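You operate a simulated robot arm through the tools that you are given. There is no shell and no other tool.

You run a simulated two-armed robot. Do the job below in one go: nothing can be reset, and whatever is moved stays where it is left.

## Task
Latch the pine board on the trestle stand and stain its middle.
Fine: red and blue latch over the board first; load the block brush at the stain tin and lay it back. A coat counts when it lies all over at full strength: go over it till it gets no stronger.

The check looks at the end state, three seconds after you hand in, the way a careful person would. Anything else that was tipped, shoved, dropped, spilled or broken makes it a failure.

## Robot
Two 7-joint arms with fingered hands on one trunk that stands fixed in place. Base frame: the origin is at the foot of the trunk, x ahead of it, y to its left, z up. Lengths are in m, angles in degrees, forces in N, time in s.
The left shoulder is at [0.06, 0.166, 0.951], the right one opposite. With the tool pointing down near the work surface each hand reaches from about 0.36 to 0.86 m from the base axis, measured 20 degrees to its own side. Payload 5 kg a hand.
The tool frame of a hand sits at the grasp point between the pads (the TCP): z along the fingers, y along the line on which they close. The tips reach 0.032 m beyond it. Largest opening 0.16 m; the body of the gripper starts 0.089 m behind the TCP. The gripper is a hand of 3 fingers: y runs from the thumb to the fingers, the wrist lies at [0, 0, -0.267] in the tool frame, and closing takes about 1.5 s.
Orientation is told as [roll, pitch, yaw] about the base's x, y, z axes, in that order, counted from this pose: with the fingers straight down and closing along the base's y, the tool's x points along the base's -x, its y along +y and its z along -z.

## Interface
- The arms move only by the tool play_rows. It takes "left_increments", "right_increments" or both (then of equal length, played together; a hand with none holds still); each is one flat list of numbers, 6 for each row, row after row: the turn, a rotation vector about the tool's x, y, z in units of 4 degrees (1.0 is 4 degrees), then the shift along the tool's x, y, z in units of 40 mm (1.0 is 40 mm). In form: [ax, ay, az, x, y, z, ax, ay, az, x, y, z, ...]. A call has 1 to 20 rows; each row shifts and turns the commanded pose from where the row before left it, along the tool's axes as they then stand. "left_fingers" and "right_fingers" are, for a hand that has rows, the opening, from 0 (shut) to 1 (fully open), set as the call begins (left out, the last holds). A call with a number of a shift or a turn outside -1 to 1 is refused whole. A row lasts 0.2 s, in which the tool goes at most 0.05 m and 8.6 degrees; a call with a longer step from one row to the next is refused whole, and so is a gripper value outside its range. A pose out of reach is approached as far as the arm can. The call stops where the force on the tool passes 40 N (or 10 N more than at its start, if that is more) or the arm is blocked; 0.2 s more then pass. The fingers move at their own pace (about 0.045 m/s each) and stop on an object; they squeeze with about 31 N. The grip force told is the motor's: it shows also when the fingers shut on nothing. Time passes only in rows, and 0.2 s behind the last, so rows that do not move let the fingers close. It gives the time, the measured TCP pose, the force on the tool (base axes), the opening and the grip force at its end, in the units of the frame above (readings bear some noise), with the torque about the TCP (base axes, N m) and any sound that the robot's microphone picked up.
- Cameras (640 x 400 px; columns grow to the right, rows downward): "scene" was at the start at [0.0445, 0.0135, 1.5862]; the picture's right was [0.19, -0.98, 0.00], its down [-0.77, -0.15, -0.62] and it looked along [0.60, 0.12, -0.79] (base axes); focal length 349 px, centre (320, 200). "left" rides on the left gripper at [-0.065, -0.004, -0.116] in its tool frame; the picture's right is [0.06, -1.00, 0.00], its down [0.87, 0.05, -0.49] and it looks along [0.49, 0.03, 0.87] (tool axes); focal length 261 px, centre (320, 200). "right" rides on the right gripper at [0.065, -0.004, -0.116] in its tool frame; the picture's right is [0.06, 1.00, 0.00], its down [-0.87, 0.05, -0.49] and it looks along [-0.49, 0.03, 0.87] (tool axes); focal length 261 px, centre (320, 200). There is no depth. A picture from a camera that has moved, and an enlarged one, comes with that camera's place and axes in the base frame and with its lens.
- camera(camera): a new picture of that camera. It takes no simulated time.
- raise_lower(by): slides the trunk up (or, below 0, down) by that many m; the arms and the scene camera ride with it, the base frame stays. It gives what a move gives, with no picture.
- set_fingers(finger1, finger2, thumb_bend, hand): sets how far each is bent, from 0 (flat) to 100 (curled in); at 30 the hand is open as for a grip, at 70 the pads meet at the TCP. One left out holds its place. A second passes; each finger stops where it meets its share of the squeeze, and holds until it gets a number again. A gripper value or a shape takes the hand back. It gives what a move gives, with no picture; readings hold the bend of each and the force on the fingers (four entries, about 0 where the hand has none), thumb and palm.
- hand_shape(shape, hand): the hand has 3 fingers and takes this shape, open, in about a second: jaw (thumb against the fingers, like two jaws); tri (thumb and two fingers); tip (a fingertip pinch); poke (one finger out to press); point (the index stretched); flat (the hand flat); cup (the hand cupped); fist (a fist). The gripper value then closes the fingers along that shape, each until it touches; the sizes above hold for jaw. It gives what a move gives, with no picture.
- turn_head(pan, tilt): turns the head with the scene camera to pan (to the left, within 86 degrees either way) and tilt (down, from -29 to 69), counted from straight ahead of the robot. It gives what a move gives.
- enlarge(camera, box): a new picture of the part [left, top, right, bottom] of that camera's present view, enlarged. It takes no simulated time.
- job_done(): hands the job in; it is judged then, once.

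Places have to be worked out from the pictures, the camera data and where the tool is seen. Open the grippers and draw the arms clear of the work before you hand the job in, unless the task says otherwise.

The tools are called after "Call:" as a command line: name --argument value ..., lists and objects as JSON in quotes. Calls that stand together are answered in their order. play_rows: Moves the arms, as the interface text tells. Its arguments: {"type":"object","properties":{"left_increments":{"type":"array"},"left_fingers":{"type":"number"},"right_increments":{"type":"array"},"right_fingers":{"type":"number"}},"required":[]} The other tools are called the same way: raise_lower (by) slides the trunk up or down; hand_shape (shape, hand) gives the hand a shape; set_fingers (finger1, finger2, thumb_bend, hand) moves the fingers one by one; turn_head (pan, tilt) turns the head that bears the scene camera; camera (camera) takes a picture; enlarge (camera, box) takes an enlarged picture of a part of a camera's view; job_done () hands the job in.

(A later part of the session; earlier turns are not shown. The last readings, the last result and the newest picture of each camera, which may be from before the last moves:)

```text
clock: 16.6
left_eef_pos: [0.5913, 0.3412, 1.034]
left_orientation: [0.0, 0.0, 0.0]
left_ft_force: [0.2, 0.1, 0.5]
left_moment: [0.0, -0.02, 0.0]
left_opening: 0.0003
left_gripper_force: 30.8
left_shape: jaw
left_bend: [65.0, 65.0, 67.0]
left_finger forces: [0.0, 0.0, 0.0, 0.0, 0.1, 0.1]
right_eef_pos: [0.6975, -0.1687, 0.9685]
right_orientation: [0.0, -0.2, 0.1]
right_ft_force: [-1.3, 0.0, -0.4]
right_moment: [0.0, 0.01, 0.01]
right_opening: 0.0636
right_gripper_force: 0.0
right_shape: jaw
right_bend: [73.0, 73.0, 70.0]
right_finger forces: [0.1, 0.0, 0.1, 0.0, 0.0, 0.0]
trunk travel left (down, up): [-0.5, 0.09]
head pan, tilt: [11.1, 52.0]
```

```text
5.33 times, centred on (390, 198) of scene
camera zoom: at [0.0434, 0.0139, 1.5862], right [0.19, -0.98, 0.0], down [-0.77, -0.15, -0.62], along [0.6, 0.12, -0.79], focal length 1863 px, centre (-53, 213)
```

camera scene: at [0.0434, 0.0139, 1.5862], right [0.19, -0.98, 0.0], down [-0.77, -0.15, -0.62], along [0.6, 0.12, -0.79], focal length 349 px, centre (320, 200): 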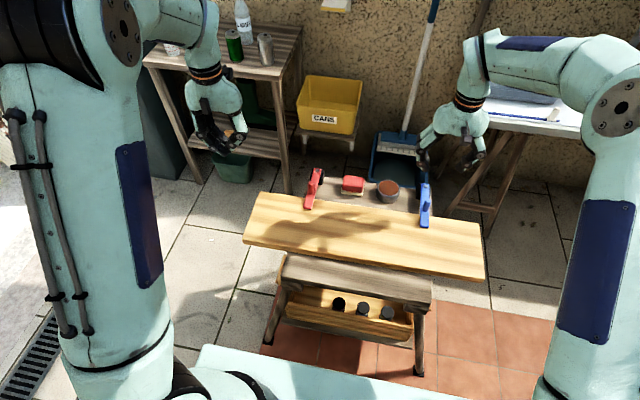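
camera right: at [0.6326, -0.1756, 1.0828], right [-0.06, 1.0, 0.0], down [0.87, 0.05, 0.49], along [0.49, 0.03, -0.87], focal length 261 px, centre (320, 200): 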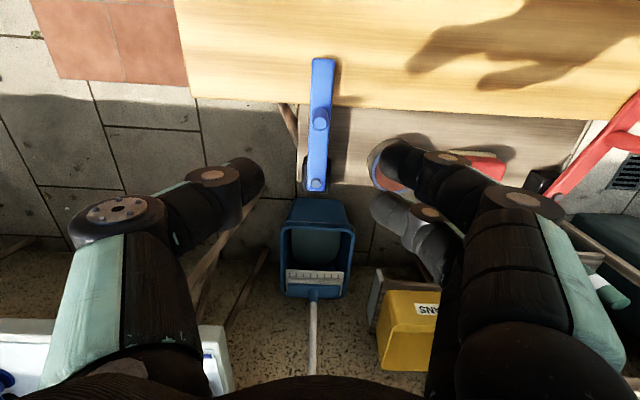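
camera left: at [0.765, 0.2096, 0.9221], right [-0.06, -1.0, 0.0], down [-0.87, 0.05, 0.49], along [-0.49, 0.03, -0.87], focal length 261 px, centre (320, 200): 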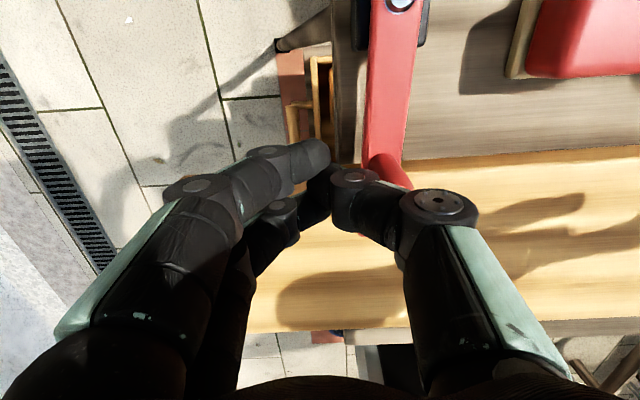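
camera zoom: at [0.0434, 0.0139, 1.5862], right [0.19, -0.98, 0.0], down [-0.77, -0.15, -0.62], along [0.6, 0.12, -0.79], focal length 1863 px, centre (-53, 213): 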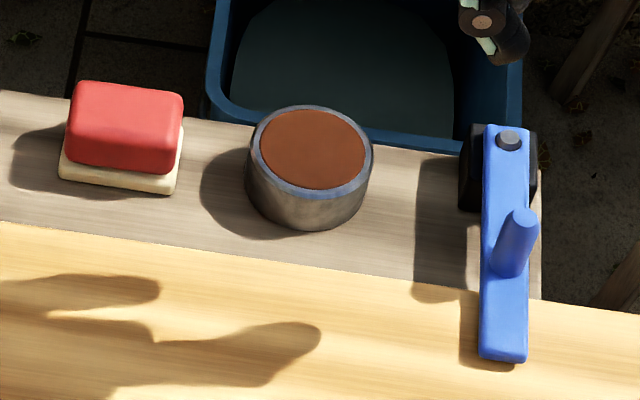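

Both latches are set. Next I bring the right hand over the brush at about (0.755, 0.049, 0.95), opened to 0.6, and look at the brush and tin.

Call:
play_rows --right_increments '[0, 0, 0, -0.18, 0.68, 0.05, 0, 0, 0, -0.18, 0.68, 0.05, 0, 0, 0, -0.18, 0.68, 0.05, 0, 0, 0, -0.18, 0.68, 0.05, 0, 0, 0, -0.18, 0.68, 0.05, 0, 0, 0, -0.18, 0.68, 0.05, 0, 0, 0, -0.18, 0.68, 0.05, 0, 0, 0, -0.18, 0.68, 0.05]' --right_fingers 0.6

Call:
camera --camera "right"

Call:
enlarge --camera "right" --box '[200, 60, 440, 210]'

Call:
enlarge --camera "scene" --box '[270, 110, 430, 210]'

```text
clock: 18.4
left_eef_pos: [0.5924, 0.343, 1.0336]
left_orientation: [0.0, 0.0, 0.0]
left_ft_force: [0.1, -0.2, 0.5]
left_moment: [-0.03, -0.01, -0.01]
left_opening: 0.0001
left_gripper_force: 31.6
left_shape: jaw
left_bend: [65.0, 65.0, 67.0]
left_finger forces: [0.1, 0.0, 0.0, 0.1, 0.0, 0.0]
right_eef_pos: [0.7576, 0.05, 0.9518]
right_orientation: [0.0, 0.1, 0.0]
right_ft_force: [0.2, -0.5, 0.0]
right_moment: [-0.01, -0.01, 0.0]
right_opening: 0.0958
right_gripper_force: 0.0
right_shape: jaw
right_bend: [71.0, 71.0, 70.0]
right_finger forces: [0.1, 0.0, 0.1, 0.1, 0.1, 0.0]
trunk travel left (down, up): [-0.5, 0.09]
head pan, tilt: [11.1, 52.0]
```

```text
taken
camera right: at [0.6918, 0.0437, 1.0671], right [-0.06, 1.0, 0.0], down [0.87, 0.05, 0.49], along [0.49, 0.03, -0.87], focal length 261 px, centre (320, 200)
```

right: 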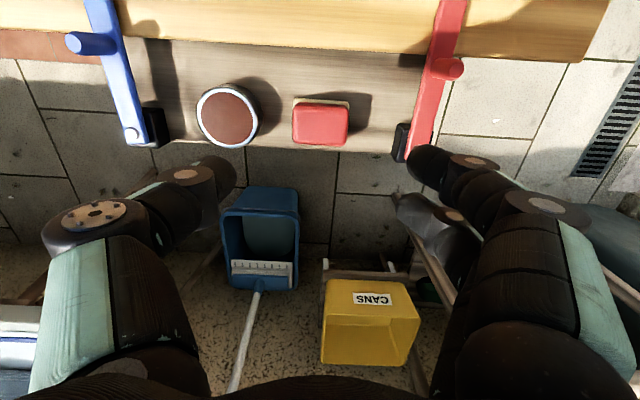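

```text
2.67 times, centred on (320, 135) of right
camera zoom: at [0.6918, 0.0437, 1.0671], right [-0.06, 1.0, 0.0], down [0.87, 0.05, 0.49], along [0.49, 0.03, -0.87], focal length 695 px, centre (320, 373)
```

zoom: 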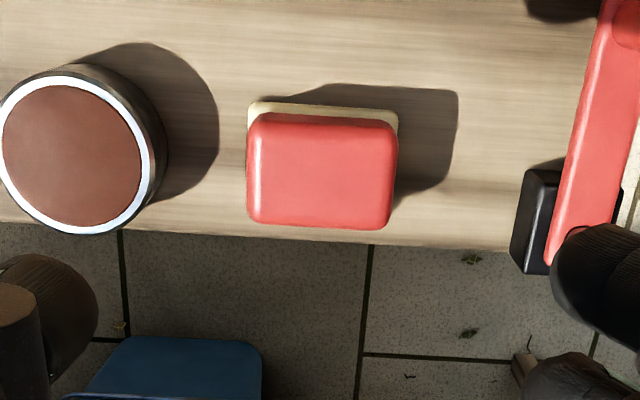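

```text
4.00 times, centred on (350, 160) of scene
camera zoom: at [0.0453, 0.0145, 1.5862], right [0.19, -0.98, 0.0], down [-0.77, -0.15, -0.61], along [0.6, 0.12, -0.79], focal length 1397 px, centre (200, 360)
```

zoom: 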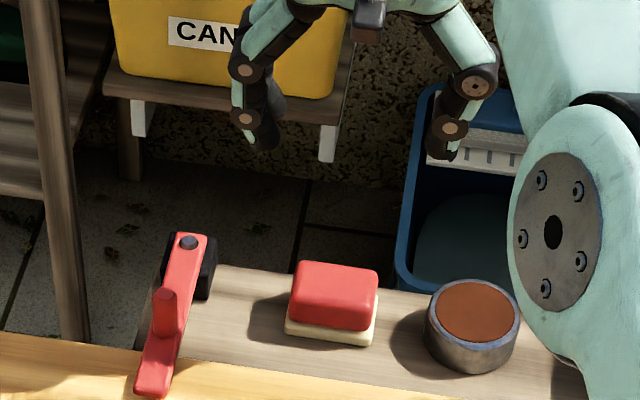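

From triangulation the brush top centre is about (0.764, 0.0495, 0.760), and it is about 0.069 wide and 0.03 high on a ledge at z≈0.73. The tin rim is centred near (0.760, -0.058, 0.766) with radius about 0.035. I descend to just above the brush and check alignment.

Call:
play_rows --right_increments '[0, 0, 0, -0.08, 0, 0.7, 0, 0, 0, -0.08, 0, 0.8, 0, 0, 0, 0, 0, 0.8, 0, 0, 0, 0, 0, 0.8, 0, 0, 0, 0, 0, 0.6]' --right_fingers 0.57

Call:
camera --camera "right"

Call:
enlarge --camera "scene" --box '[310, 140, 430, 215]'

```text
clock: 19.6
left_eef_pos: [0.5931, 0.3427, 1.0332]
left_orientation: [-0.1, 0.0, 0.1]
left_ft_force: [-0.7, -0.9, 0.3]
left_moment: [-0.01, 0.04, -0.01]
left_opening: 0.0001
left_gripper_force: 30.7
left_shape: jaw
left_bend: [65.0, 65.0, 67.0]
left_finger forces: [0.0, 0.0, 0.0, 0.0, 0.0, 0.1]
right_eef_pos: [0.7636, 0.0455, 0.8033]
right_orientation: [0.0, 0.0, 0.0]
right_ft_force: [0.0, -0.1, -0.1]
right_moment: [0.02, 0.04, -0.01]
right_opening: 0.092
right_gripper_force: 0.0
right_shape: jaw
right_bend: [71.0, 71.0, 70.0]
right_finger forces: [0.0, 0.0, 0.1, 0.0, 0.1, 0.0]
trunk travel left (down, up): [-0.5, 0.09]
head pan, tilt: [11.1, 52.0]
```

```text
taken
camera right: at [0.6985, 0.0411, 0.9188], right [-0.06, 1.0, 0.0], down [0.87, 0.05, 0.49], along [0.49, 0.03, -0.87], focal length 261 px, centre (320, 200)
```

right: 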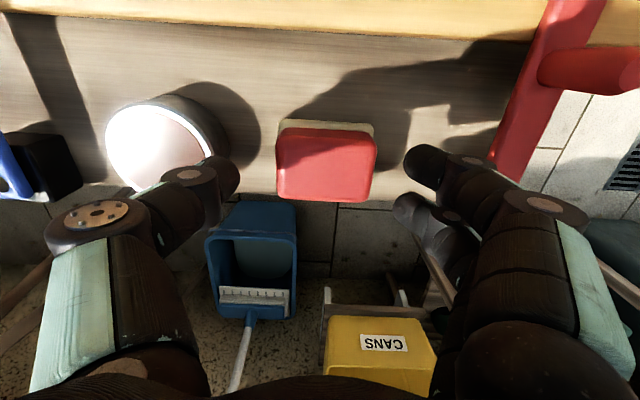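

```text
5.33 times, centred on (370, 178) of scene
camera zoom: at [0.0449, 0.0135, 1.5862], right [0.19, -0.98, 0.0], down [-0.77, -0.15, -0.61], along [0.6, 0.12, -0.79], focal length 1863 px, centre (53, 320)
```

zoom: 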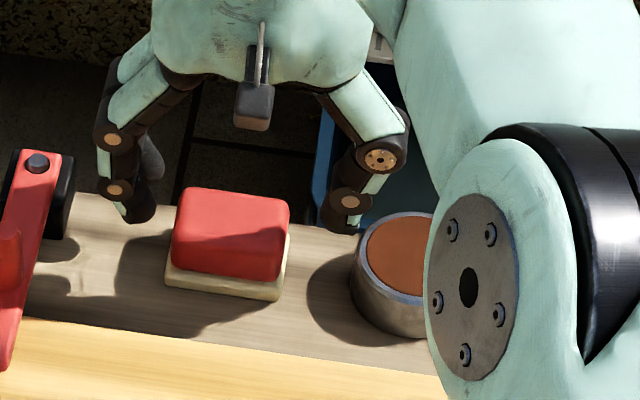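

Gripping along y would bring the thumb's knuckle very close to the tin rim. I will grip across x instead: lift and turn the hand by -90° in yaw.

Call:
play_rows --right_increments '[0, 0, 0, 0, 0, -0.8, 0, 0, 0, 0, 0, -0.8, 0, 0, 0, 0, 0, -0.8, 0, 0, 0, 0, 0, -0.8, 0, 0, 1, 0, 0, 0, 0, 0, 1, 0, 0, 0, 0, 0, 1, 0, 0, 0, 0, 0, 1, 0, 0, 0, 0, 0, 1, 0, 0, 0, 0, 0, 1, 0, 0, 0, 0, 0, 1, 0, 0, 0, 0, 0, 1, 0, 0, 0, 0, 0, 1, 0, 0, 0, 0, 0, 1, 0, 0, 0, 0, 0, 1, 0, 0, 0, 0, 0, 1, 0, 0, 0]'

Call:
camera --camera "scene"

```text
clock: 23.0
left_eef_pos: [0.5933, 0.3427, 1.0342]
left_orientation: [0.0, -0.1, 0.0]
left_ft_force: [0.0, 0.4, 0.8]
left_moment: [-0.02, 0.03, 0.01]
left_opening: 0.0002
left_gripper_force: 30.9
left_shape: jaw
left_bend: [65.0, 65.0, 67.0]
left_finger forces: [0.1, 0.1, 0.1, 0.0, 0.1, 0.1]
right_eef_pos: [0.7631, 0.0473, 0.9321]
right_orientation: [0.0, 0.0, -48.1]
right_ft_force: [0.3, -0.4, -1.3]
right_moment: [0.0, -0.04, -0.01]
right_opening: 0.0919
right_gripper_force: 0.1
right_shape: jaw
right_bend: [71.0, 71.0, 70.0]
right_finger forces: [0.1, 0.1, 0.0, 0.0, 0.0, 0.0]
trunk travel left (down, up): [-0.5, 0.09]
head pan, tilt: [11.1, 52.0]
```

```text
taken
camera scene: at [0.0446, 0.0135, 1.5862], right [0.19, -0.98, 0.0], down [-0.77, -0.15, -0.62], along [0.6, 0.12, -0.79], focal length 349 px, centre (320, 200)
```

scene: 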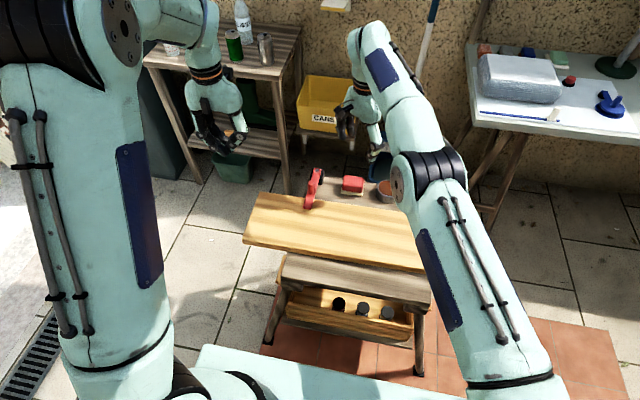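

The turn is tracking well (yaw -48°). I finish turning to -90° and look again.

Call:
play_rows --right_increments '[0, 0, 1, 0, 0, 0, 0, 0, 1, 0, 0, 0, 0, 0, 1, 0, 0, 0, 0, 0, 1, 0, 0, 0, 0, 0, 1, 0, 0, 0, 0, 0, 1, 0, 0, 0, 0, 0, 1, 0, 0, 0, 0, 0, 1, 0, 0, 0, 0, 0, 1, 0, 0, 0, 0, 0, 1, 0, 0, 0, 0, 0, 0.5, 0, 0, 0]'

Call:
camera --camera "right"

Call:
camera --camera "scene"

```text
clock: 25.4
left_eef_pos: [0.593, 0.3413, 1.0348]
left_orientation: [0.0, 0.1, 0.0]
left_ft_force: [-0.7, 1.1, -0.3]
left_moment: [-0.03, 0.02, 0.0]
left_opening: 0.0001
left_gripper_force: 30.9
left_shape: jaw
left_bend: [65.0, 65.0, 67.0]
left_finger forces: [0.1, 0.0, 0.0, 0.0, 0.1, 0.1]
right_eef_pos: [0.7631, 0.047, 0.9327]
right_orientation: [0.0, 0.1, -90.1]
right_ft_force: [-0.2, 0.3, 0.0]
right_moment: [0.0, -0.02, 0.03]
right_opening: 0.0919
right_gripper_force: 0.0
right_shape: jaw
right_bend: [71.0, 71.0, 70.0]
right_finger forces: [0.0, 0.1, 0.0, 0.0, 0.0, 0.0]
trunk travel left (down, up): [-0.5, 0.09]
head pan, tilt: [11.1, 52.0]
```

```text
taken
camera right: at [0.7591, 0.1114, 1.0473], right [1.0, 0.06, 0.0], down [0.05, -0.87, 0.49], along [0.03, -0.49, -0.87], focal length 261 px, centre (320, 200)
```

right: 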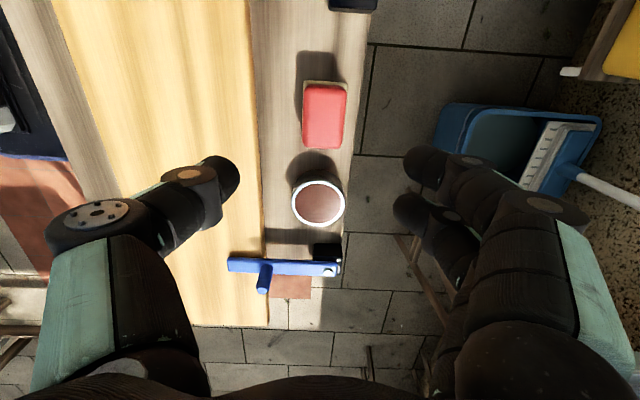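

```text
taken
camera scene: at [0.0447, 0.0135, 1.5862], right [0.19, -0.98, 0.0], down [-0.77, -0.15, -0.62], along [0.6, 0.12, -0.79], focal length 349 px, centre (320, 200)
```

scene: 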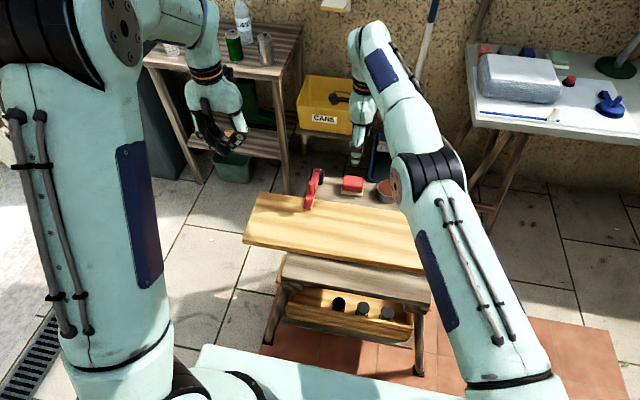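

Yaw is -90° and the brush is nicely in view. I enlarge to fine-tune its position.

Call:
enlarge --camera "right" --box '[240, 60, 400, 160]'

Call:
enlarge --camera "right" --box '[200, 140, 400, 265]'

```text
4.00 times, centred on (320, 110) of right
camera zoom: at [0.7591, 0.1114, 1.0473], right [1.0, 0.06, 0.0], down [0.05, -0.87, 0.49], along [0.03, -0.49, -0.87], focal length 1043 px, centre (320, 560)
```

zoom: 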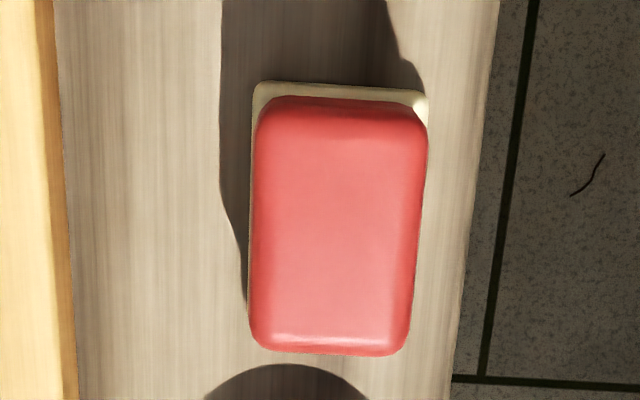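

```text
3.20 times, centred on (300, 202) of right
camera zoom: at [0.7591, 0.1114, 1.0473], right [1.0, 0.06, 0.0], down [0.05, -0.87, 0.49], along [0.03, -0.49, -0.87], focal length 834 px, centre (384, 192)
```

zoom: 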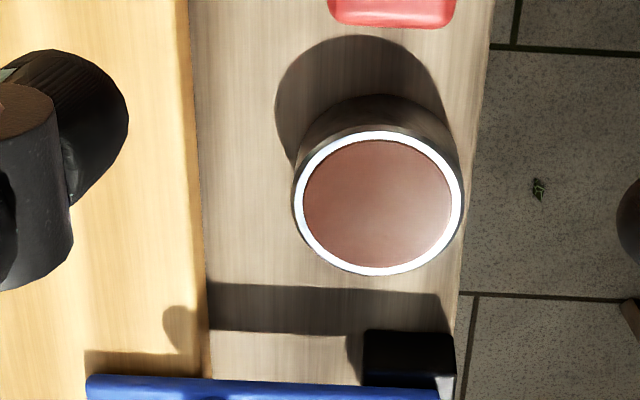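

The brush centre is about (0.767, 0.0505), with sides parallel to the axes, and the tin is near (0.766, -0.055). I descend to z≈0.782 with a 0.08 opening and check before closing.

Call:
play_rows --right_increments '[0, 0, 0, 0.1, 0.1, 0.7, 0, 0, 0, 0, 0, 0.8, 0, 0, 0, 0, 0, 0.8, 0, 0, 0, 0, 0, 0.8, 0, 0, 0, 0, 0, 0.65]' --right_fingers 0.5

Call:
camera --camera "right"

Call:
enlarge --camera "scene" --box '[310, 140, 430, 215]'

```text
clock: 26.6
left_eef_pos: [0.5929, 0.3415, 1.0344]
left_orientation: [0.0, 0.1, 0.0]
left_ft_force: [0.4, 0.3, 0.1]
left_moment: [0.01, -0.02, 0.03]
left_opening: 0.0002
left_gripper_force: 31.2
left_shape: jaw
left_bend: [65.0, 65.0, 67.0]
left_finger forces: [0.1, 0.0, 0.1, 0.1, 0.1, 0.0]
right_eef_pos: [0.7651, 0.0529, 0.783]
right_orientation: [0.0, 0.1, -90.1]
right_ft_force: [-1.0, 0.0, 0.7]
right_moment: [0.01, 0.01, 0.05]
right_opening: 0.0807
right_gripper_force: 0.0
right_shape: jaw
right_bend: [72.0, 72.0, 70.0]
right_finger forces: [0.0, 0.0, 0.0, 0.0, 0.0, 0.0]
right hand out of reach, approached as far as the arm can: row 1
trunk travel left (down, up): [-0.5, 0.09]
head pan, tilt: [11.1, 52.0]
```

```text
taken
camera right: at [0.76, 0.1164, 0.8975], right [1.0, 0.06, 0.0], down [0.05, -0.87, 0.49], along [0.03, -0.49, -0.87], focal length 261 px, centre (320, 200)
```

right: 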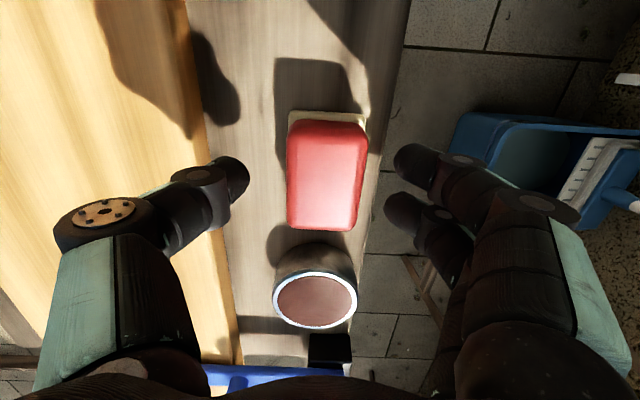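

```text
5.33 times, centred on (370, 178) of scene
camera zoom: at [0.0445, 0.0137, 1.5862], right [0.19, -0.98, 0.0], down [-0.77, -0.15, -0.62], along [0.6, 0.12, -0.79], focal length 1863 px, centre (53, 320)
```

zoom: 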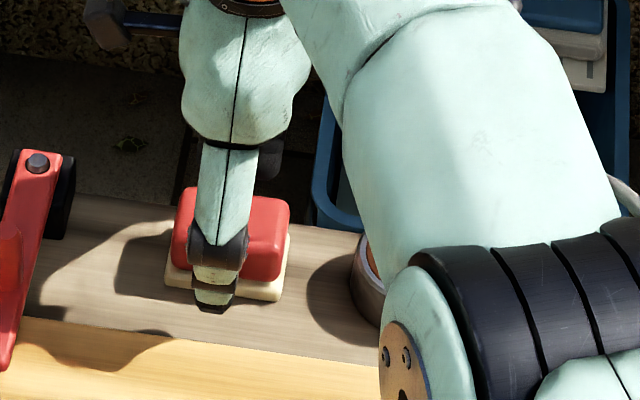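

The hand is centred over the brush, with only a 3–4 mm x offset, and the fingers clear everything. I shift 3 mm, lower 10 mm and close.

Call:
play_rows --right_increments '[0, 0, 0, 0, 0.08, 0.13, 0, 0, 0, 0, 0, 0.13, 0, 0, 0, 0, 0, 0]'

Call:
play_rows --right_increments '[0, 0, 0, 0, 0, 0, 0, 0, 0, 0, 0, 0, 0, 0, 0, 0, 0, 0, 0, 0, 0, 0, 0, 0, 0, 0, 0, 0, 0, 0, 0, 0, 0, 0, 0, 0, 0, 0, 0, 0, 0, 0]' --right_fingers 0

Call:
camera --camera "right"

Call:
enlarge --camera "scene" --box '[310, 140, 430, 215]'

```text
clock: 27.4
left_eef_pos: [0.5942, 0.3424, 1.0333]
left_orientation: [0.0, 0.0, 0.0]
left_ft_force: [-0.6, 0.1, -0.4]
left_moment: [0.01, -0.03, -0.01]
left_opening: 0.0001
left_gripper_force: 30.4
left_shape: jaw
left_bend: [65.0, 65.0, 67.0]
left_finger forces: [0.0, 0.0, 0.0, 0.1, 0.0, 0.0]
right_eef_pos: [0.7629, 0.0534, 0.771]
right_orientation: [-0.1, 0.0, -90.1]
right_ft_force: [0.8, -0.3, -0.2]
right_moment: [0.03, 0.0, 0.01]
right_opening: 0.0807
right_gripper_force: 0.1
right_shape: jaw
right_bend: [72.0, 72.0, 70.0]
right_finger forces: [0.1, 0.1, 0.1, 0.1, 0.0, 0.0]
right hand out of reach, approached as far as the arm can: row 1
trunk travel left (down, up): [-0.5, 0.09]
head pan, tilt: [11.1, 52.0]
```

```text
clock: 29.0
left_eef_pos: [0.5931, 0.3426, 1.0346]
left_orientation: [-0.1, 0.0, 0.0]
left_ft_force: [-0.3, 0.0, -0.2]
left_moment: [0.0, 0.0, 0.0]
left_opening: 0.0
left_gripper_force: 31.1
left_shape: jaw
left_bend: [65.0, 65.0, 67.0]
left_finger forces: [0.1, 0.0, 0.0, 0.0, 0.0, 0.1]
right_eef_pos: [0.7631, 0.0545, 0.7716]
right_orientation: [0.0, 0.0, -90.0]
right_ft_force: [-0.4, -0.8, -0.1]
right_moment: [0.0, -0.01, -0.01]
right_opening: 0.04
right_gripper_force: 30.9
right_shape: jaw
right_bend: [73.0, 73.0, 70.0]
right_finger forces: [14.2, 13.9, 0.1, 0.1, 28.0, 0.0]
trunk travel left (down, up): [-0.5, 0.09]
head pan, tilt: [11.1, 52.0]
```

```text
taken
camera right: at [0.7583, 0.1179, 0.8872], right [1.0, 0.06, 0.0], down [0.05, -0.87, 0.49], along [0.03, -0.49, -0.87], focal length 261 px, centre (320, 200)
```

right: 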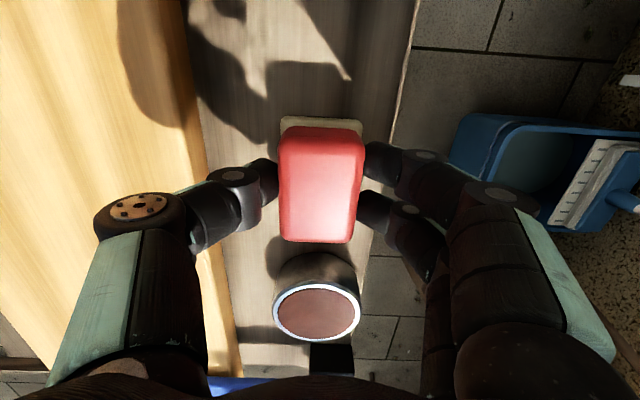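

```text
5.33 times, centred on (370, 178) of scene
camera zoom: at [0.0447, 0.0135, 1.5862], right [0.19, -0.98, 0.0], down [-0.77, -0.15, -0.62], along [0.6, 0.12, -0.79], focal length 1863 px, centre (53, 320)
```

zoom: 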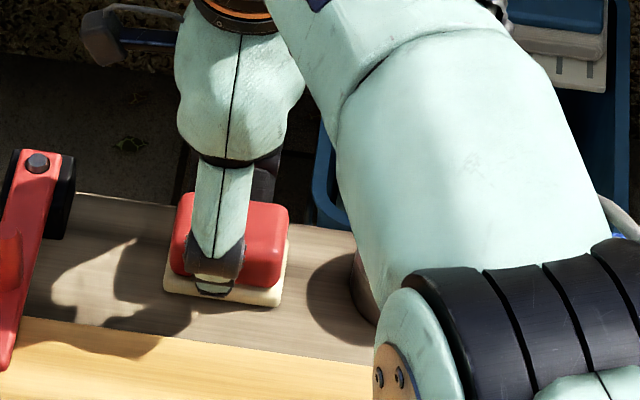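

The brush is held firmly (31 N, opening 0.04). I lift it 60 mm and carry it over the tin at y≈-0.058.

Call:
play_rows --right_increments '[0, 0, 0, 0, 0, -0.3, 0, 0, 0, 0, 0, -0.5, 0, 0, 0, 0, 0, -0.7, 0, 0, 0, -0.5, 0, 0, 0, 0, 0, -0.6, 0, 0, 0, 0, 0, -0.6, 0, 0, 0, 0, 0, -0.6, 0, 0, 0, 0, 0, -0.45, 0.05, 0, 0, 0, 0, 0, 0.05, 0]'

Call:
camera --camera "right"

Call:
camera --camera "scene"

Call:
camera --camera "left"

```text
clock: 31.0
left_eef_pos: [0.593, 0.342, 1.0342]
left_orientation: [-0.1, 0.0, 0.0]
left_ft_force: [0.1, -0.5, 0.4]
left_moment: [0.0, -0.01, 0.0]
left_opening: 0.0
left_gripper_force: 30.8
left_shape: jaw
left_bend: [65.0, 65.0, 67.0]
left_finger forces: [0.0, 0.1, 0.0, 0.0, 0.0, 0.0]
right_eef_pos: [0.7662, -0.0555, 0.8322]
right_orientation: [0.0, 0.0, -90.0]
right_ft_force: [0.5, -0.7, -0.2]
right_moment: [-0.01, -0.03, -0.03]
right_opening: 0.0399
right_gripper_force: 31.4
right_shape: jaw
right_bend: [73.0, 73.0, 70.0]
right_finger forces: [14.2, 13.9, 0.0, 0.1, 28.1, 0.0]
trunk travel left (down, up): [-0.5, 0.09]
head pan, tilt: [11.1, 52.0]
```

```text
taken
camera right: at [0.7622, 0.0084, 0.9472], right [1.0, 0.06, 0.0], down [0.05, -0.87, 0.49], along [0.03, -0.49, -0.87], focal length 261 px, centre (320, 200)
```

right: 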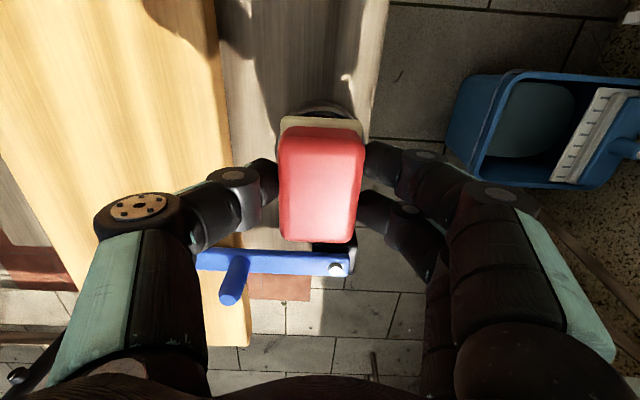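

```text
taken
camera scene: at [0.0448, 0.0136, 1.5862], right [0.19, -0.98, 0.0], down [-0.77, -0.15, -0.61], along [0.6, 0.12, -0.79], focal length 349 px, centre (320, 200)
```

scene: 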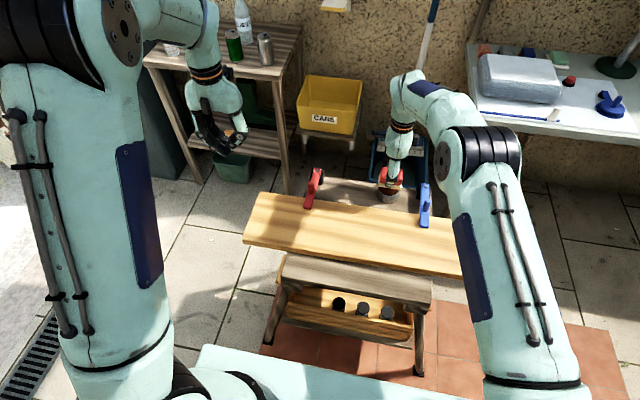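

```text
taken
camera left: at [0.6576, 0.3372, 1.1498], right [-0.06, -1.0, 0.0], down [-0.87, 0.05, 0.49], along [-0.49, 0.03, -0.87], focal length 261 px, centre (320, 200)
```

left: 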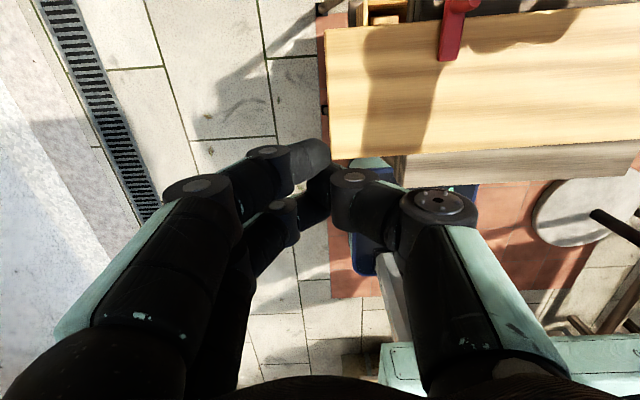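

Call:
enlarge --camera "scene" --box '[340, 150, 450, 219]'

Call:
enlarge --camera "right" --box '[240, 80, 400, 180]'

```text
5.80 times, centred on (395, 184) of scene
camera zoom: at [0.0448, 0.0136, 1.5862], right [0.19, -0.98, 0.0], down [-0.77, -0.15, -0.61], along [0.6, 0.12, -0.79], focal length 2025 px, centre (-115, 290)
```

zoom: 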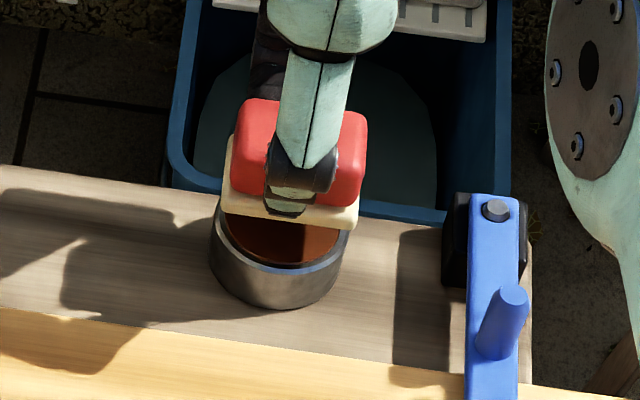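

```text
4.00 times, centred on (320, 130) of right
camera zoom: at [0.7622, 0.0084, 0.9472], right [1.0, 0.06, 0.0], down [0.05, -0.87, 0.49], along [0.03, -0.49, -0.87], focal length 1043 px, centre (320, 480)
```

zoom: 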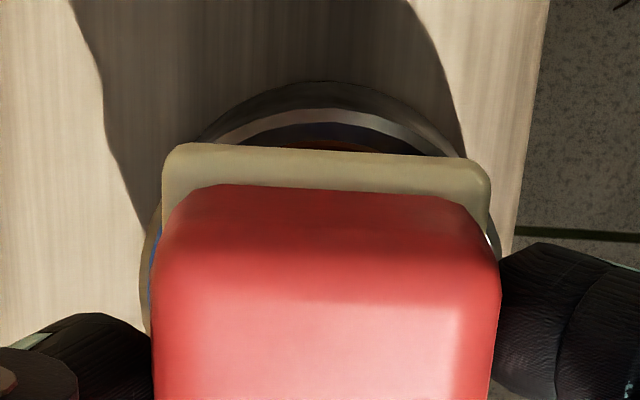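

The brush hangs over the tin and is well centred. I lower it toward the stain in gentle steps, watching the vertical force.

Call:
play_rows --right_increments '[0, 0, 0, 0, 0.06, 0.2, 0, 0, 0, 0, 0, 0.2, 0, 0, 0, 0, 0, 0.2, 0, 0, 0, 0, 0, 0.1]'

Call:
enlarge --camera "scene" --box '[340, 150, 450, 219]'

Call:
enlarge --camera "right" --box '[240, 80, 400, 180]'

```text
clock: 32.0
left_eef_pos: [0.5928, 0.3413, 1.0344]
left_orientation: [0.1, 0.1, -0.1]
left_ft_force: [0.7, -0.8, -0.3]
left_moment: [0.01, 0.02, 0.02]
left_opening: 0.0
left_gripper_force: 31.2
left_shape: jaw
left_bend: [65.0, 65.0, 67.0]
left_finger forces: [0.0, 0.0, 0.0, 0.0, 0.1, 0.0]
right_eef_pos: [0.7687, -0.0558, 0.805]
right_orientation: [0.0, 0.0, -90.1]
right_ft_force: [-0.3, -0.6, 5.0]
right_moment: [0.02, 0.0, 0.0]
right_opening: 0.0401
right_gripper_force: 30.8
right_shape: jaw
right_bend: [73.0, 73.0, 70.0]
right_finger forces: [14.3, 14.4, 0.0, 0.0, 29.4, 0.1]
trunk travel left (down, up): [-0.5, 0.09]
head pan, tilt: [11.1, 52.0]
```

```text
5.80 times, centred on (395, 184) of scene
camera zoom: at [0.044, 0.0135, 1.5864], right [0.19, -0.98, 0.0], down [-0.77, -0.15, -0.62], along [0.6, 0.12, -0.79], focal length 2025 px, centre (-115, 290)
```

zoom: 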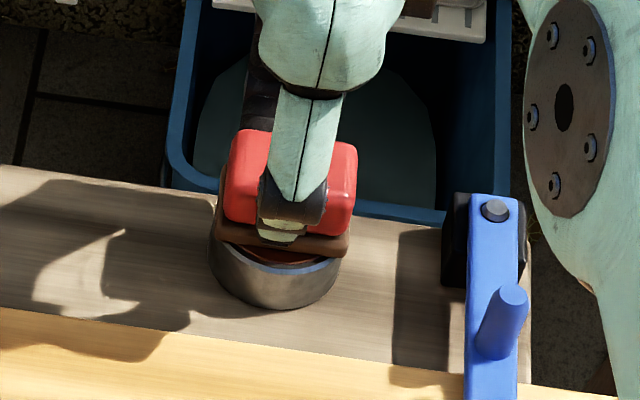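

```text
4.00 times, centred on (320, 130) of right
camera zoom: at [0.7649, 0.0083, 0.9204], right [1.0, 0.06, 0.0], down [0.05, -0.87, 0.49], along [0.03, -0.49, -0.87], focal length 1043 px, centre (320, 480)
```

zoom: 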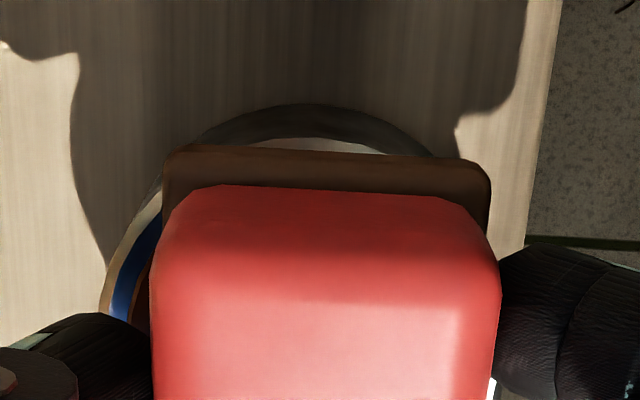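

The pad has turned brown, so the brush is loaded, and it touched the rim with 5 N at TCP z 0.805, which puts the pad bottom about 0.042 below the TCP. I lift and carry it to above the board at about x 0.618, y 0, then come down near the surface.

Call:
play_rows --right_increments '[0, 0, 0, 0, 0, -0.2, 0, 0, 0, 0, 0, -0.45, 0, 0, 0, 0, 0, -0.5, 0, 0, 0, 0.28, -0.75, 0, 0, 0, 0, 0.28, -0.75, 0, 0, 0, 0, 0.28, -0.75, 0, 0, 0, 0, 0.28, -0.75, 0, 0, 0, 0, 0.28, -0.75, 0, 0, 0, 0, 0, 0, 0.5, 0, 0, 0, 0, 0, 0.5, 0, 0, 0, 0, 0, 0.35]'

Call:
camera --camera "scene"

Call:
camera --camera "right"

Call:
enlarge --camera "scene" --box '[240, 150, 440, 275]'

```text
clock: 34.4
left_eef_pos: [0.5933, 0.3422, 1.036]
left_orientation: [0.0, -0.1, 0.1]
left_ft_force: [-0.4, 0.7, -0.4]
left_moment: [-0.02, -0.07, 0.01]
left_opening: 0.0
left_gripper_force: 30.9
left_shape: jaw
left_bend: [65.0, 65.0, 67.0]
left_finger forces: [0.0, 0.0, 0.0, 0.1, 0.0, 0.0]
right_eef_pos: [0.6197, 0.0005, 0.7981]
right_orientation: [0.3, 0.1, -90.0]
right_ft_force: [-0.6, -1.5, 16.7]
right_moment: [0.01, 0.06, 0.02]
right_opening: 0.0407
right_gripper_force: 31.0
right_shape: jaw
right_bend: [73.0, 74.0, 71.0]
right_finger forces: [16.4, 16.3, 0.0, 0.0, 33.6, 0.0]
trunk travel left (down, up): [-0.5, 0.09]
head pan, tilt: [11.1, 52.0]
```

```text
taken
camera scene: at [0.0424, 0.0131, 1.5868], right [0.19, -0.98, 0.0], down [-0.77, -0.15, -0.62], along [0.6, 0.12, -0.79], focal length 349 px, centre (320, 200)
```

scene: 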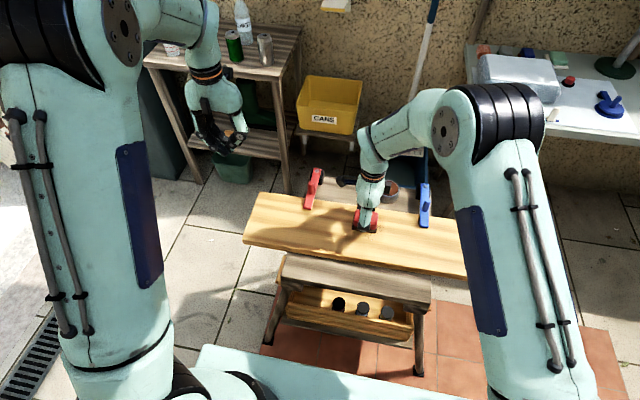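

```text
taken
camera right: at [0.6148, 0.0636, 0.9138], right [1.0, 0.06, 0.0], down [0.05, -0.87, 0.49], along [0.03, -0.49, -0.87], focal length 261 px, centre (320, 200)
```

right: 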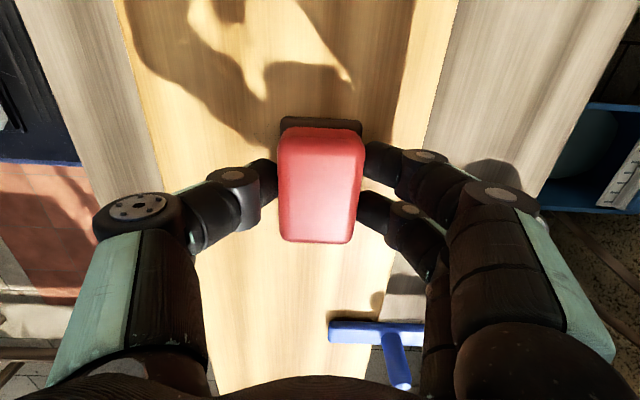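

```text
3.20 times, centred on (340, 212) of scene
camera zoom: at [0.0424, 0.0131, 1.5868], right [0.19, -0.98, 0.0], down [-0.77, -0.15, -0.62], along [0.6, 0.12, -0.79], focal length 1118 px, centre (256, 160)
```

zoom: 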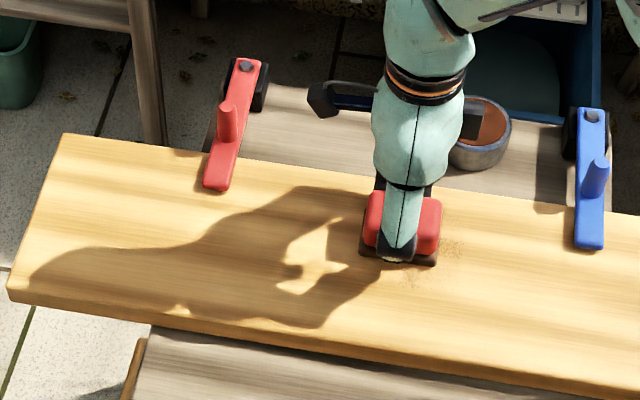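

The pad is already in contact with 16.7 N, so the board top is about 0.756. Faint stain marks show around it. I lift and back off to see the deposit left by this first touch.

Call:
play_rows --right_increments '[0, 0, 0, 0, 0, -0.5, 0, 0, 0, 0, 0, -0.8, 0, 0, 0, -0.6, 0.7, 0, 0, 0, 0, -0.6, 0.7, 0, 0, 0, 0, -0.6, 0.7, 0]'

Call:
enlarge --camera "scene" --box '[240, 150, 490, 306]'

Call:
camera --camera "right"

Call:
enlarge --camera "scene" --box '[320, 190, 420, 252]'

```text
clock: 35.6
left_eef_pos: [0.5936, 0.3415, 1.0337]
left_orientation: [0.0, -0.1, 0.1]
left_ft_force: [0.1, -0.3, 0.6]
left_moment: [0.04, 0.02, -0.01]
left_opening: 0.0001
left_gripper_force: 31.1
left_shape: jaw
left_bend: [65.0, 65.0, 67.0]
left_finger forces: [0.0, 0.0, 0.1, 0.0, 0.1, 0.0]
right_eef_pos: [0.7034, -0.0737, 0.8488]
right_orientation: [-0.1, 0.0, -90.0]
right_ft_force: [0.4, 0.1, -0.3]
right_moment: [0.02, 0.0, 0.01]
right_opening: 0.0405
right_gripper_force: 30.6
right_shape: jaw
right_bend: [73.0, 73.0, 70.0]
right_finger forces: [15.3, 15.1, 0.0, 0.0, 30.6, 0.0]
trunk travel left (down, up): [-0.5, 0.09]
head pan, tilt: [11.1, 52.0]
```

```text
2.56 times, centred on (365, 228) of scene
camera zoom: at [0.0453, 0.0128, 1.5862], right [0.19, -0.98, 0.0], down [-0.77, -0.15, -0.61], along [0.6, 0.12, -0.79], focal length 894 px, centre (205, 128)
```

zoom: 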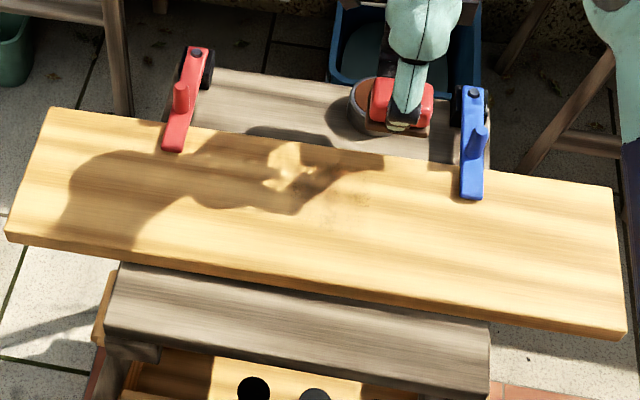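

```text
taken
camera right: at [0.6992, -0.0096, 0.9629], right [1.0, 0.06, 0.0], down [0.05, -0.87, 0.49], along [0.03, -0.49, -0.87], focal length 261 px, centre (320, 200)
```

right: 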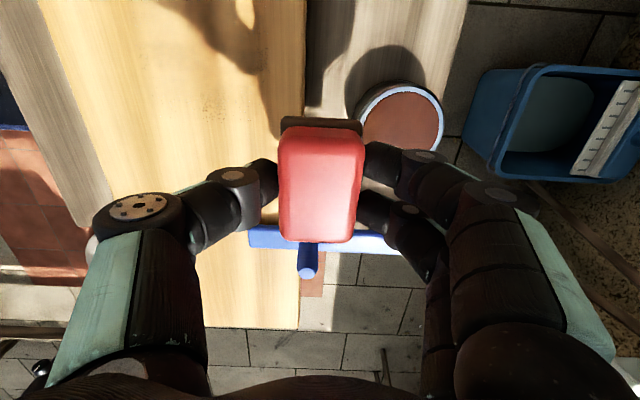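

```text
6.40 times, centred on (370, 221) of scene
camera zoom: at [0.0453, 0.0128, 1.5862], right [0.19, -0.98, 0.0], down [-0.77, -0.15, -0.61], along [0.6, 0.12, -0.79], focal length 2236 px, centre (0, 66)
```

zoom: 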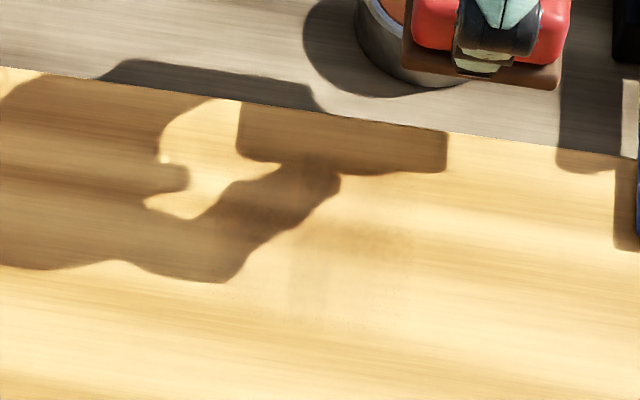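

A single touch leaves a faint patch, so it needs many passes. I move to the lane x≈0.618, y≈-0.10 and touch down lightly.

Call:
play_rows --right_increments '[0, 0, 0, -0.22, -0.71, 0, 0, 0, 0, -0.22, -0.71, 0, 0, 0, 0, -0.22, -0.71, 0, 0, 0, 0, 0, 0, 0.6, 0, 0, 0, 0, 0, 0.4, 0, 0, 0, 0, 0, 0.24]'

```text
clock: 37.0
left_eef_pos: [0.5928, 0.3411, 1.0345]
left_orientation: [0.0, 0.0, 0.0]
left_ft_force: [-0.2, 0.3, 1.1]
left_moment: [-0.03, -0.04, 0.02]
left_opening: 0.0
left_gripper_force: 31.3
left_shape: jaw
left_bend: [65.0, 65.0, 67.0]
left_finger forces: [0.1, 0.0, 0.0, 0.0, 0.0, 0.0]
right_eef_pos: [0.6176, -0.0973, 0.7987]
right_orientation: [0.1, 0.0, -90.0]
right_ft_force: [-1.0, -0.5, 1.9]
right_moment: [-0.04, -0.05, 0.01]
right_opening: 0.0404
right_gripper_force: 31.2
right_shape: jaw
right_bend: [73.0, 73.0, 70.0]
right_finger forces: [15.5, 15.3, 0.0, 0.0, 30.7, 0.1]
trunk travel left (down, up): [-0.5, 0.09]
head pan, tilt: [11.1, 52.0]
```

Contact is just beginning (about 2 N). I press about 1.2 mm more and stroke to +y and back along this lane.

Call:
play_rows --right_increments '[0, 0, 0, 0, 0, 0.03, 0, 0, 0, 0.5, 0, 0, 0, 0, 0, 0.5, 0, 0, 0, 0, 0, 0.5, 0, 0, 0, 0, 0, 0.5, 0, 0, 0, 0, 0, 0.5, 0, 0, 0, 0, 0, 0.5, 0, 0, 0, 0, 0, 0.5, 0, 0, 0, 0, 0, 0.5, 0, 0, 0, 0, 0, 0.5, 0, 0, 0, 0, 0, 0.4, 0, 0]'

Call:
camera --camera "right"

Call:
enlarge --camera "scene" --box '[240, 150, 490, 306]'

```text
clock: 39.4
left_eef_pos: [0.5907, 0.341, 1.0344]
left_orientation: [0.0, -0.1, 0.0]
left_ft_force: [0.3, -0.9, -1.0]
left_moment: [-0.03, 0.0, 0.0]
left_opening: 0.0001
left_gripper_force: 30.9
left_shape: jaw
left_bend: [65.0, 65.0, 67.0]
left_finger forces: [0.0, 0.0, 0.0, 0.1, 0.1, 0.0]
right_eef_pos: [0.6182, 0.0977, 0.7988]
right_orientation: [0.1, 0.1, -90.0]
right_ft_force: [-0.3, -8.3, 26.9]
right_moment: [-0.17, -0.05, -0.02]
right_opening: 0.0406
right_gripper_force: 30.7
right_shape: jaw
right_bend: [74.0, 74.0, 71.0]
right_finger forces: [17.7, 17.7, 0.0, 0.1, 35.3, 0.0]
trunk travel left (down, up): [-0.5, 0.09]
head pan, tilt: [11.1, 52.0]
```

```text
taken
camera right: at [0.6139, 0.1618, 0.9131], right [1.0, 0.06, 0.0], down [0.05, -0.87, 0.49], along [0.03, -0.49, -0.87], focal length 261 px, centre (320, 200)
```

right: 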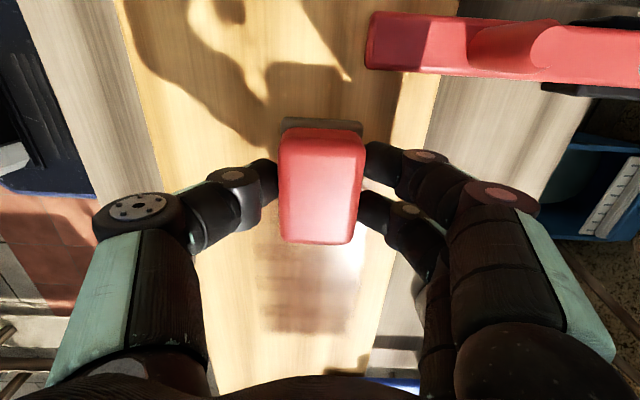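

```text
2.56 times, centred on (365, 228) of scene
camera zoom: at [0.0426, 0.0126, 1.5864], right [0.19, -0.98, 0.0], down [-0.77, -0.15, -0.62], along [0.6, 0.12, -0.79], focal length 894 px, centre (205, 128)
```

zoom: 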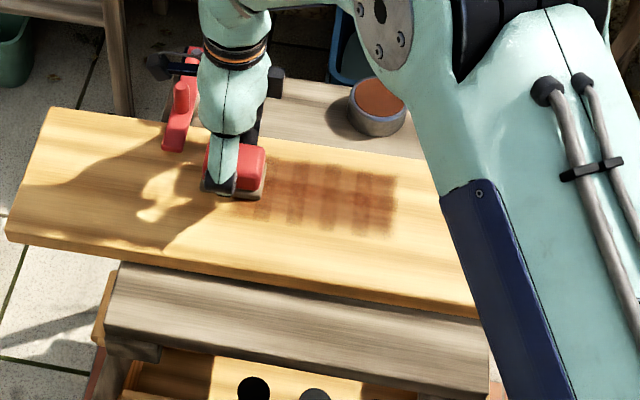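

Stain was deposited in overlapping footprints but faded out toward +y, and the pad looks lighter there, so one load covers roughly a 0.2 m stroke. I go back to the tin to reload, then return to the +y end of this lane.

Call:
play_rows --right_increments '[0, 0, 0, 0, 0, -0.6, 0, 0, 0, 0, 0, -0.72, 0, 0, 0, -0.77, 0.75, 0, 0, 0, 0, -0.77, 0.75, 0, 0, 0, 0, -0.77, 0.75, 0, 0, 0, 0, -0.77, 0.75, 0, 0, 0, 0, -0.77, 0.75, 0, 0, 0, 0, 0, 0, 0.5, 0, 0, 0, 0, 0, 0.4, 0, 0, 0, 0, 0, 0.22, 0, 0, 0, 0, 0, 0]'

Call:
enlarge --camera "scene" --box '[240, 150, 490, 306]'

Call:
camera --camera "right"

```text
clock: 41.8
left_eef_pos: [0.5923, 0.342, 1.0352]
left_orientation: [0.0, 0.0, -0.1]
left_ft_force: [0.6, -0.7, -0.2]
left_moment: [0.0, 0.02, 0.01]
left_opening: 0.0
left_gripper_force: 30.7
left_shape: jaw
left_bend: [65.0, 65.0, 67.0]
left_finger forces: [0.1, 0.1, 0.1, 0.0, 0.0, 0.1]
right_eef_pos: [0.7685, -0.0554, 0.8043]
right_orientation: [0.0, 0.1, -89.9]
right_ft_force: [-0.5, 0.2, 0.1]
right_moment: [-0.01, -0.09, 0.01]
right_opening: 0.0406
right_gripper_force: 31.3
right_shape: jaw
right_bend: [73.0, 73.0, 70.0]
right_finger forces: [15.4, 15.3, 0.0, 0.0, 30.7, 0.1]
trunk travel left (down, up): [-0.5, 0.09]
head pan, tilt: [11.1, 52.0]
```

```text
2.56 times, centred on (365, 228) of scene
camera zoom: at [0.0445, 0.0134, 1.5862], right [0.19, -0.98, 0.0], down [-0.77, -0.15, -0.62], along [0.6, 0.12, -0.79], focal length 894 px, centre (205, 128)
```

zoom: 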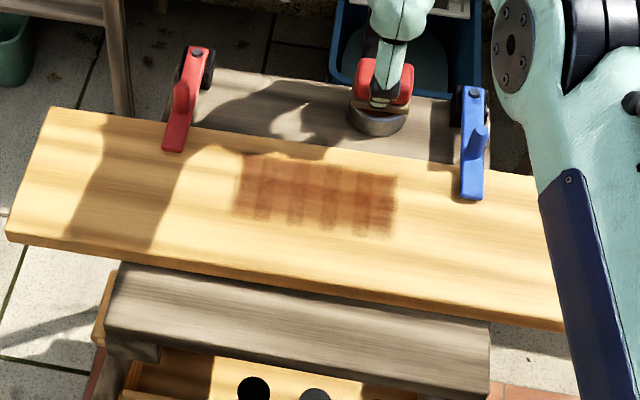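

```text
taken
camera right: at [0.7643, 0.0078, 0.9202], right [1.0, 0.06, 0.0], down [0.05, -0.87, 0.49], along [0.03, -0.49, -0.87], focal length 261 px, centre (320, 200)
```

right: 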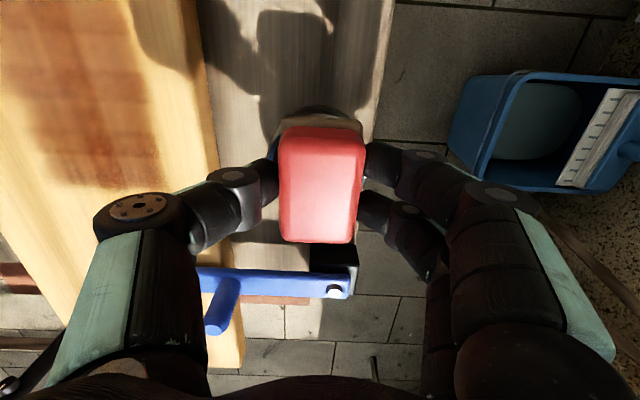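

The pad still looks pale here and force is zero, so it is not quite dipped. I lower 2 mm more, hold, and look closely at the stain patch and pad.

Call:
play_rows --right_increments '[0, 0, 0, 0, 0, 0.05, 0, 0, 0, 0, 0, 0.02, 0, 0, 0, 0, 0, 0]'

Call:
enlarge --camera "scene" --box '[320, 185, 420, 247]'

Call:
enlarge --camera "right" --box '[240, 80, 400, 180]'

```text
clock: 42.6
left_eef_pos: [0.5926, 0.3417, 1.0359]
left_orientation: [0.0, 0.0, 0.0]
left_ft_force: [0.4, 0.0, 0.2]
left_moment: [-0.02, 0.03, 0.0]
left_opening: 0.0
left_gripper_force: 30.4
left_shape: jaw
left_bend: [65.0, 65.0, 67.0]
left_finger forces: [0.0, 0.0, 0.0, 0.0, 0.1, 0.0]
right_eef_pos: [0.768, -0.0555, 0.8042]
right_orientation: [0.2, 0.0, -90.0]
right_ft_force: [0.8, 0.4, 14.1]
right_moment: [-0.02, 0.0, 0.0]
right_opening: 0.0403
right_gripper_force: 31.4
right_shape: jaw
right_bend: [73.0, 74.0, 71.0]
right_finger forces: [16.0, 15.7, 0.1, 0.1, 32.2, 0.0]
trunk travel left (down, up): [-0.5, 0.09]
head pan, tilt: [11.1, 52.0]
```

```text
6.40 times, centred on (370, 216) of scene
camera zoom: at [0.0432, 0.0135, 1.5864], right [0.19, -0.98, 0.0], down [-0.77, -0.15, -0.62], along [0.6, 0.12, -0.79], focal length 2236 px, centre (0, 98)
```

zoom: 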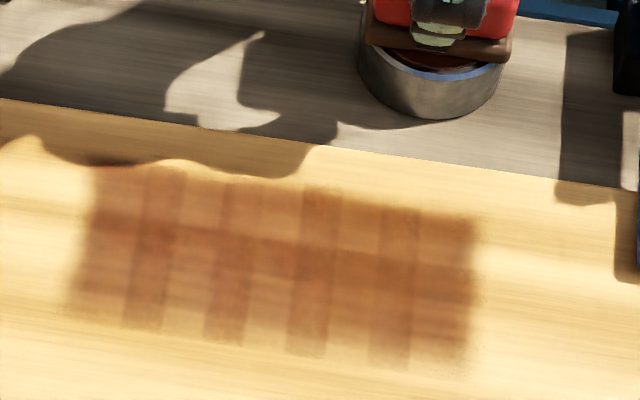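

```text
4.00 times, centred on (320, 130) of right
camera zoom: at [0.7641, 0.0079, 0.9195], right [1.0, 0.06, 0.0], down [0.05, -0.87, 0.49], along [0.03, -0.49, -0.87], focal length 1043 px, centre (320, 480)
```

zoom: 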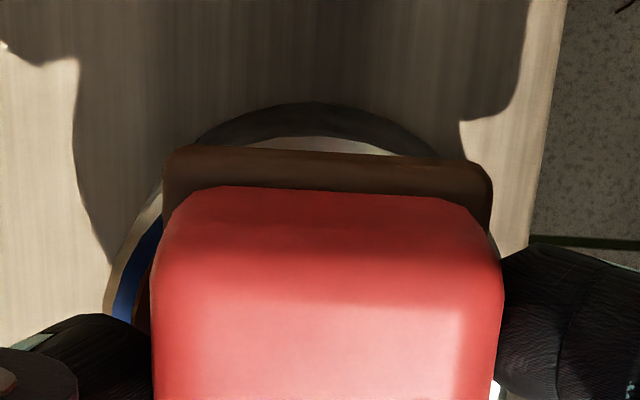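

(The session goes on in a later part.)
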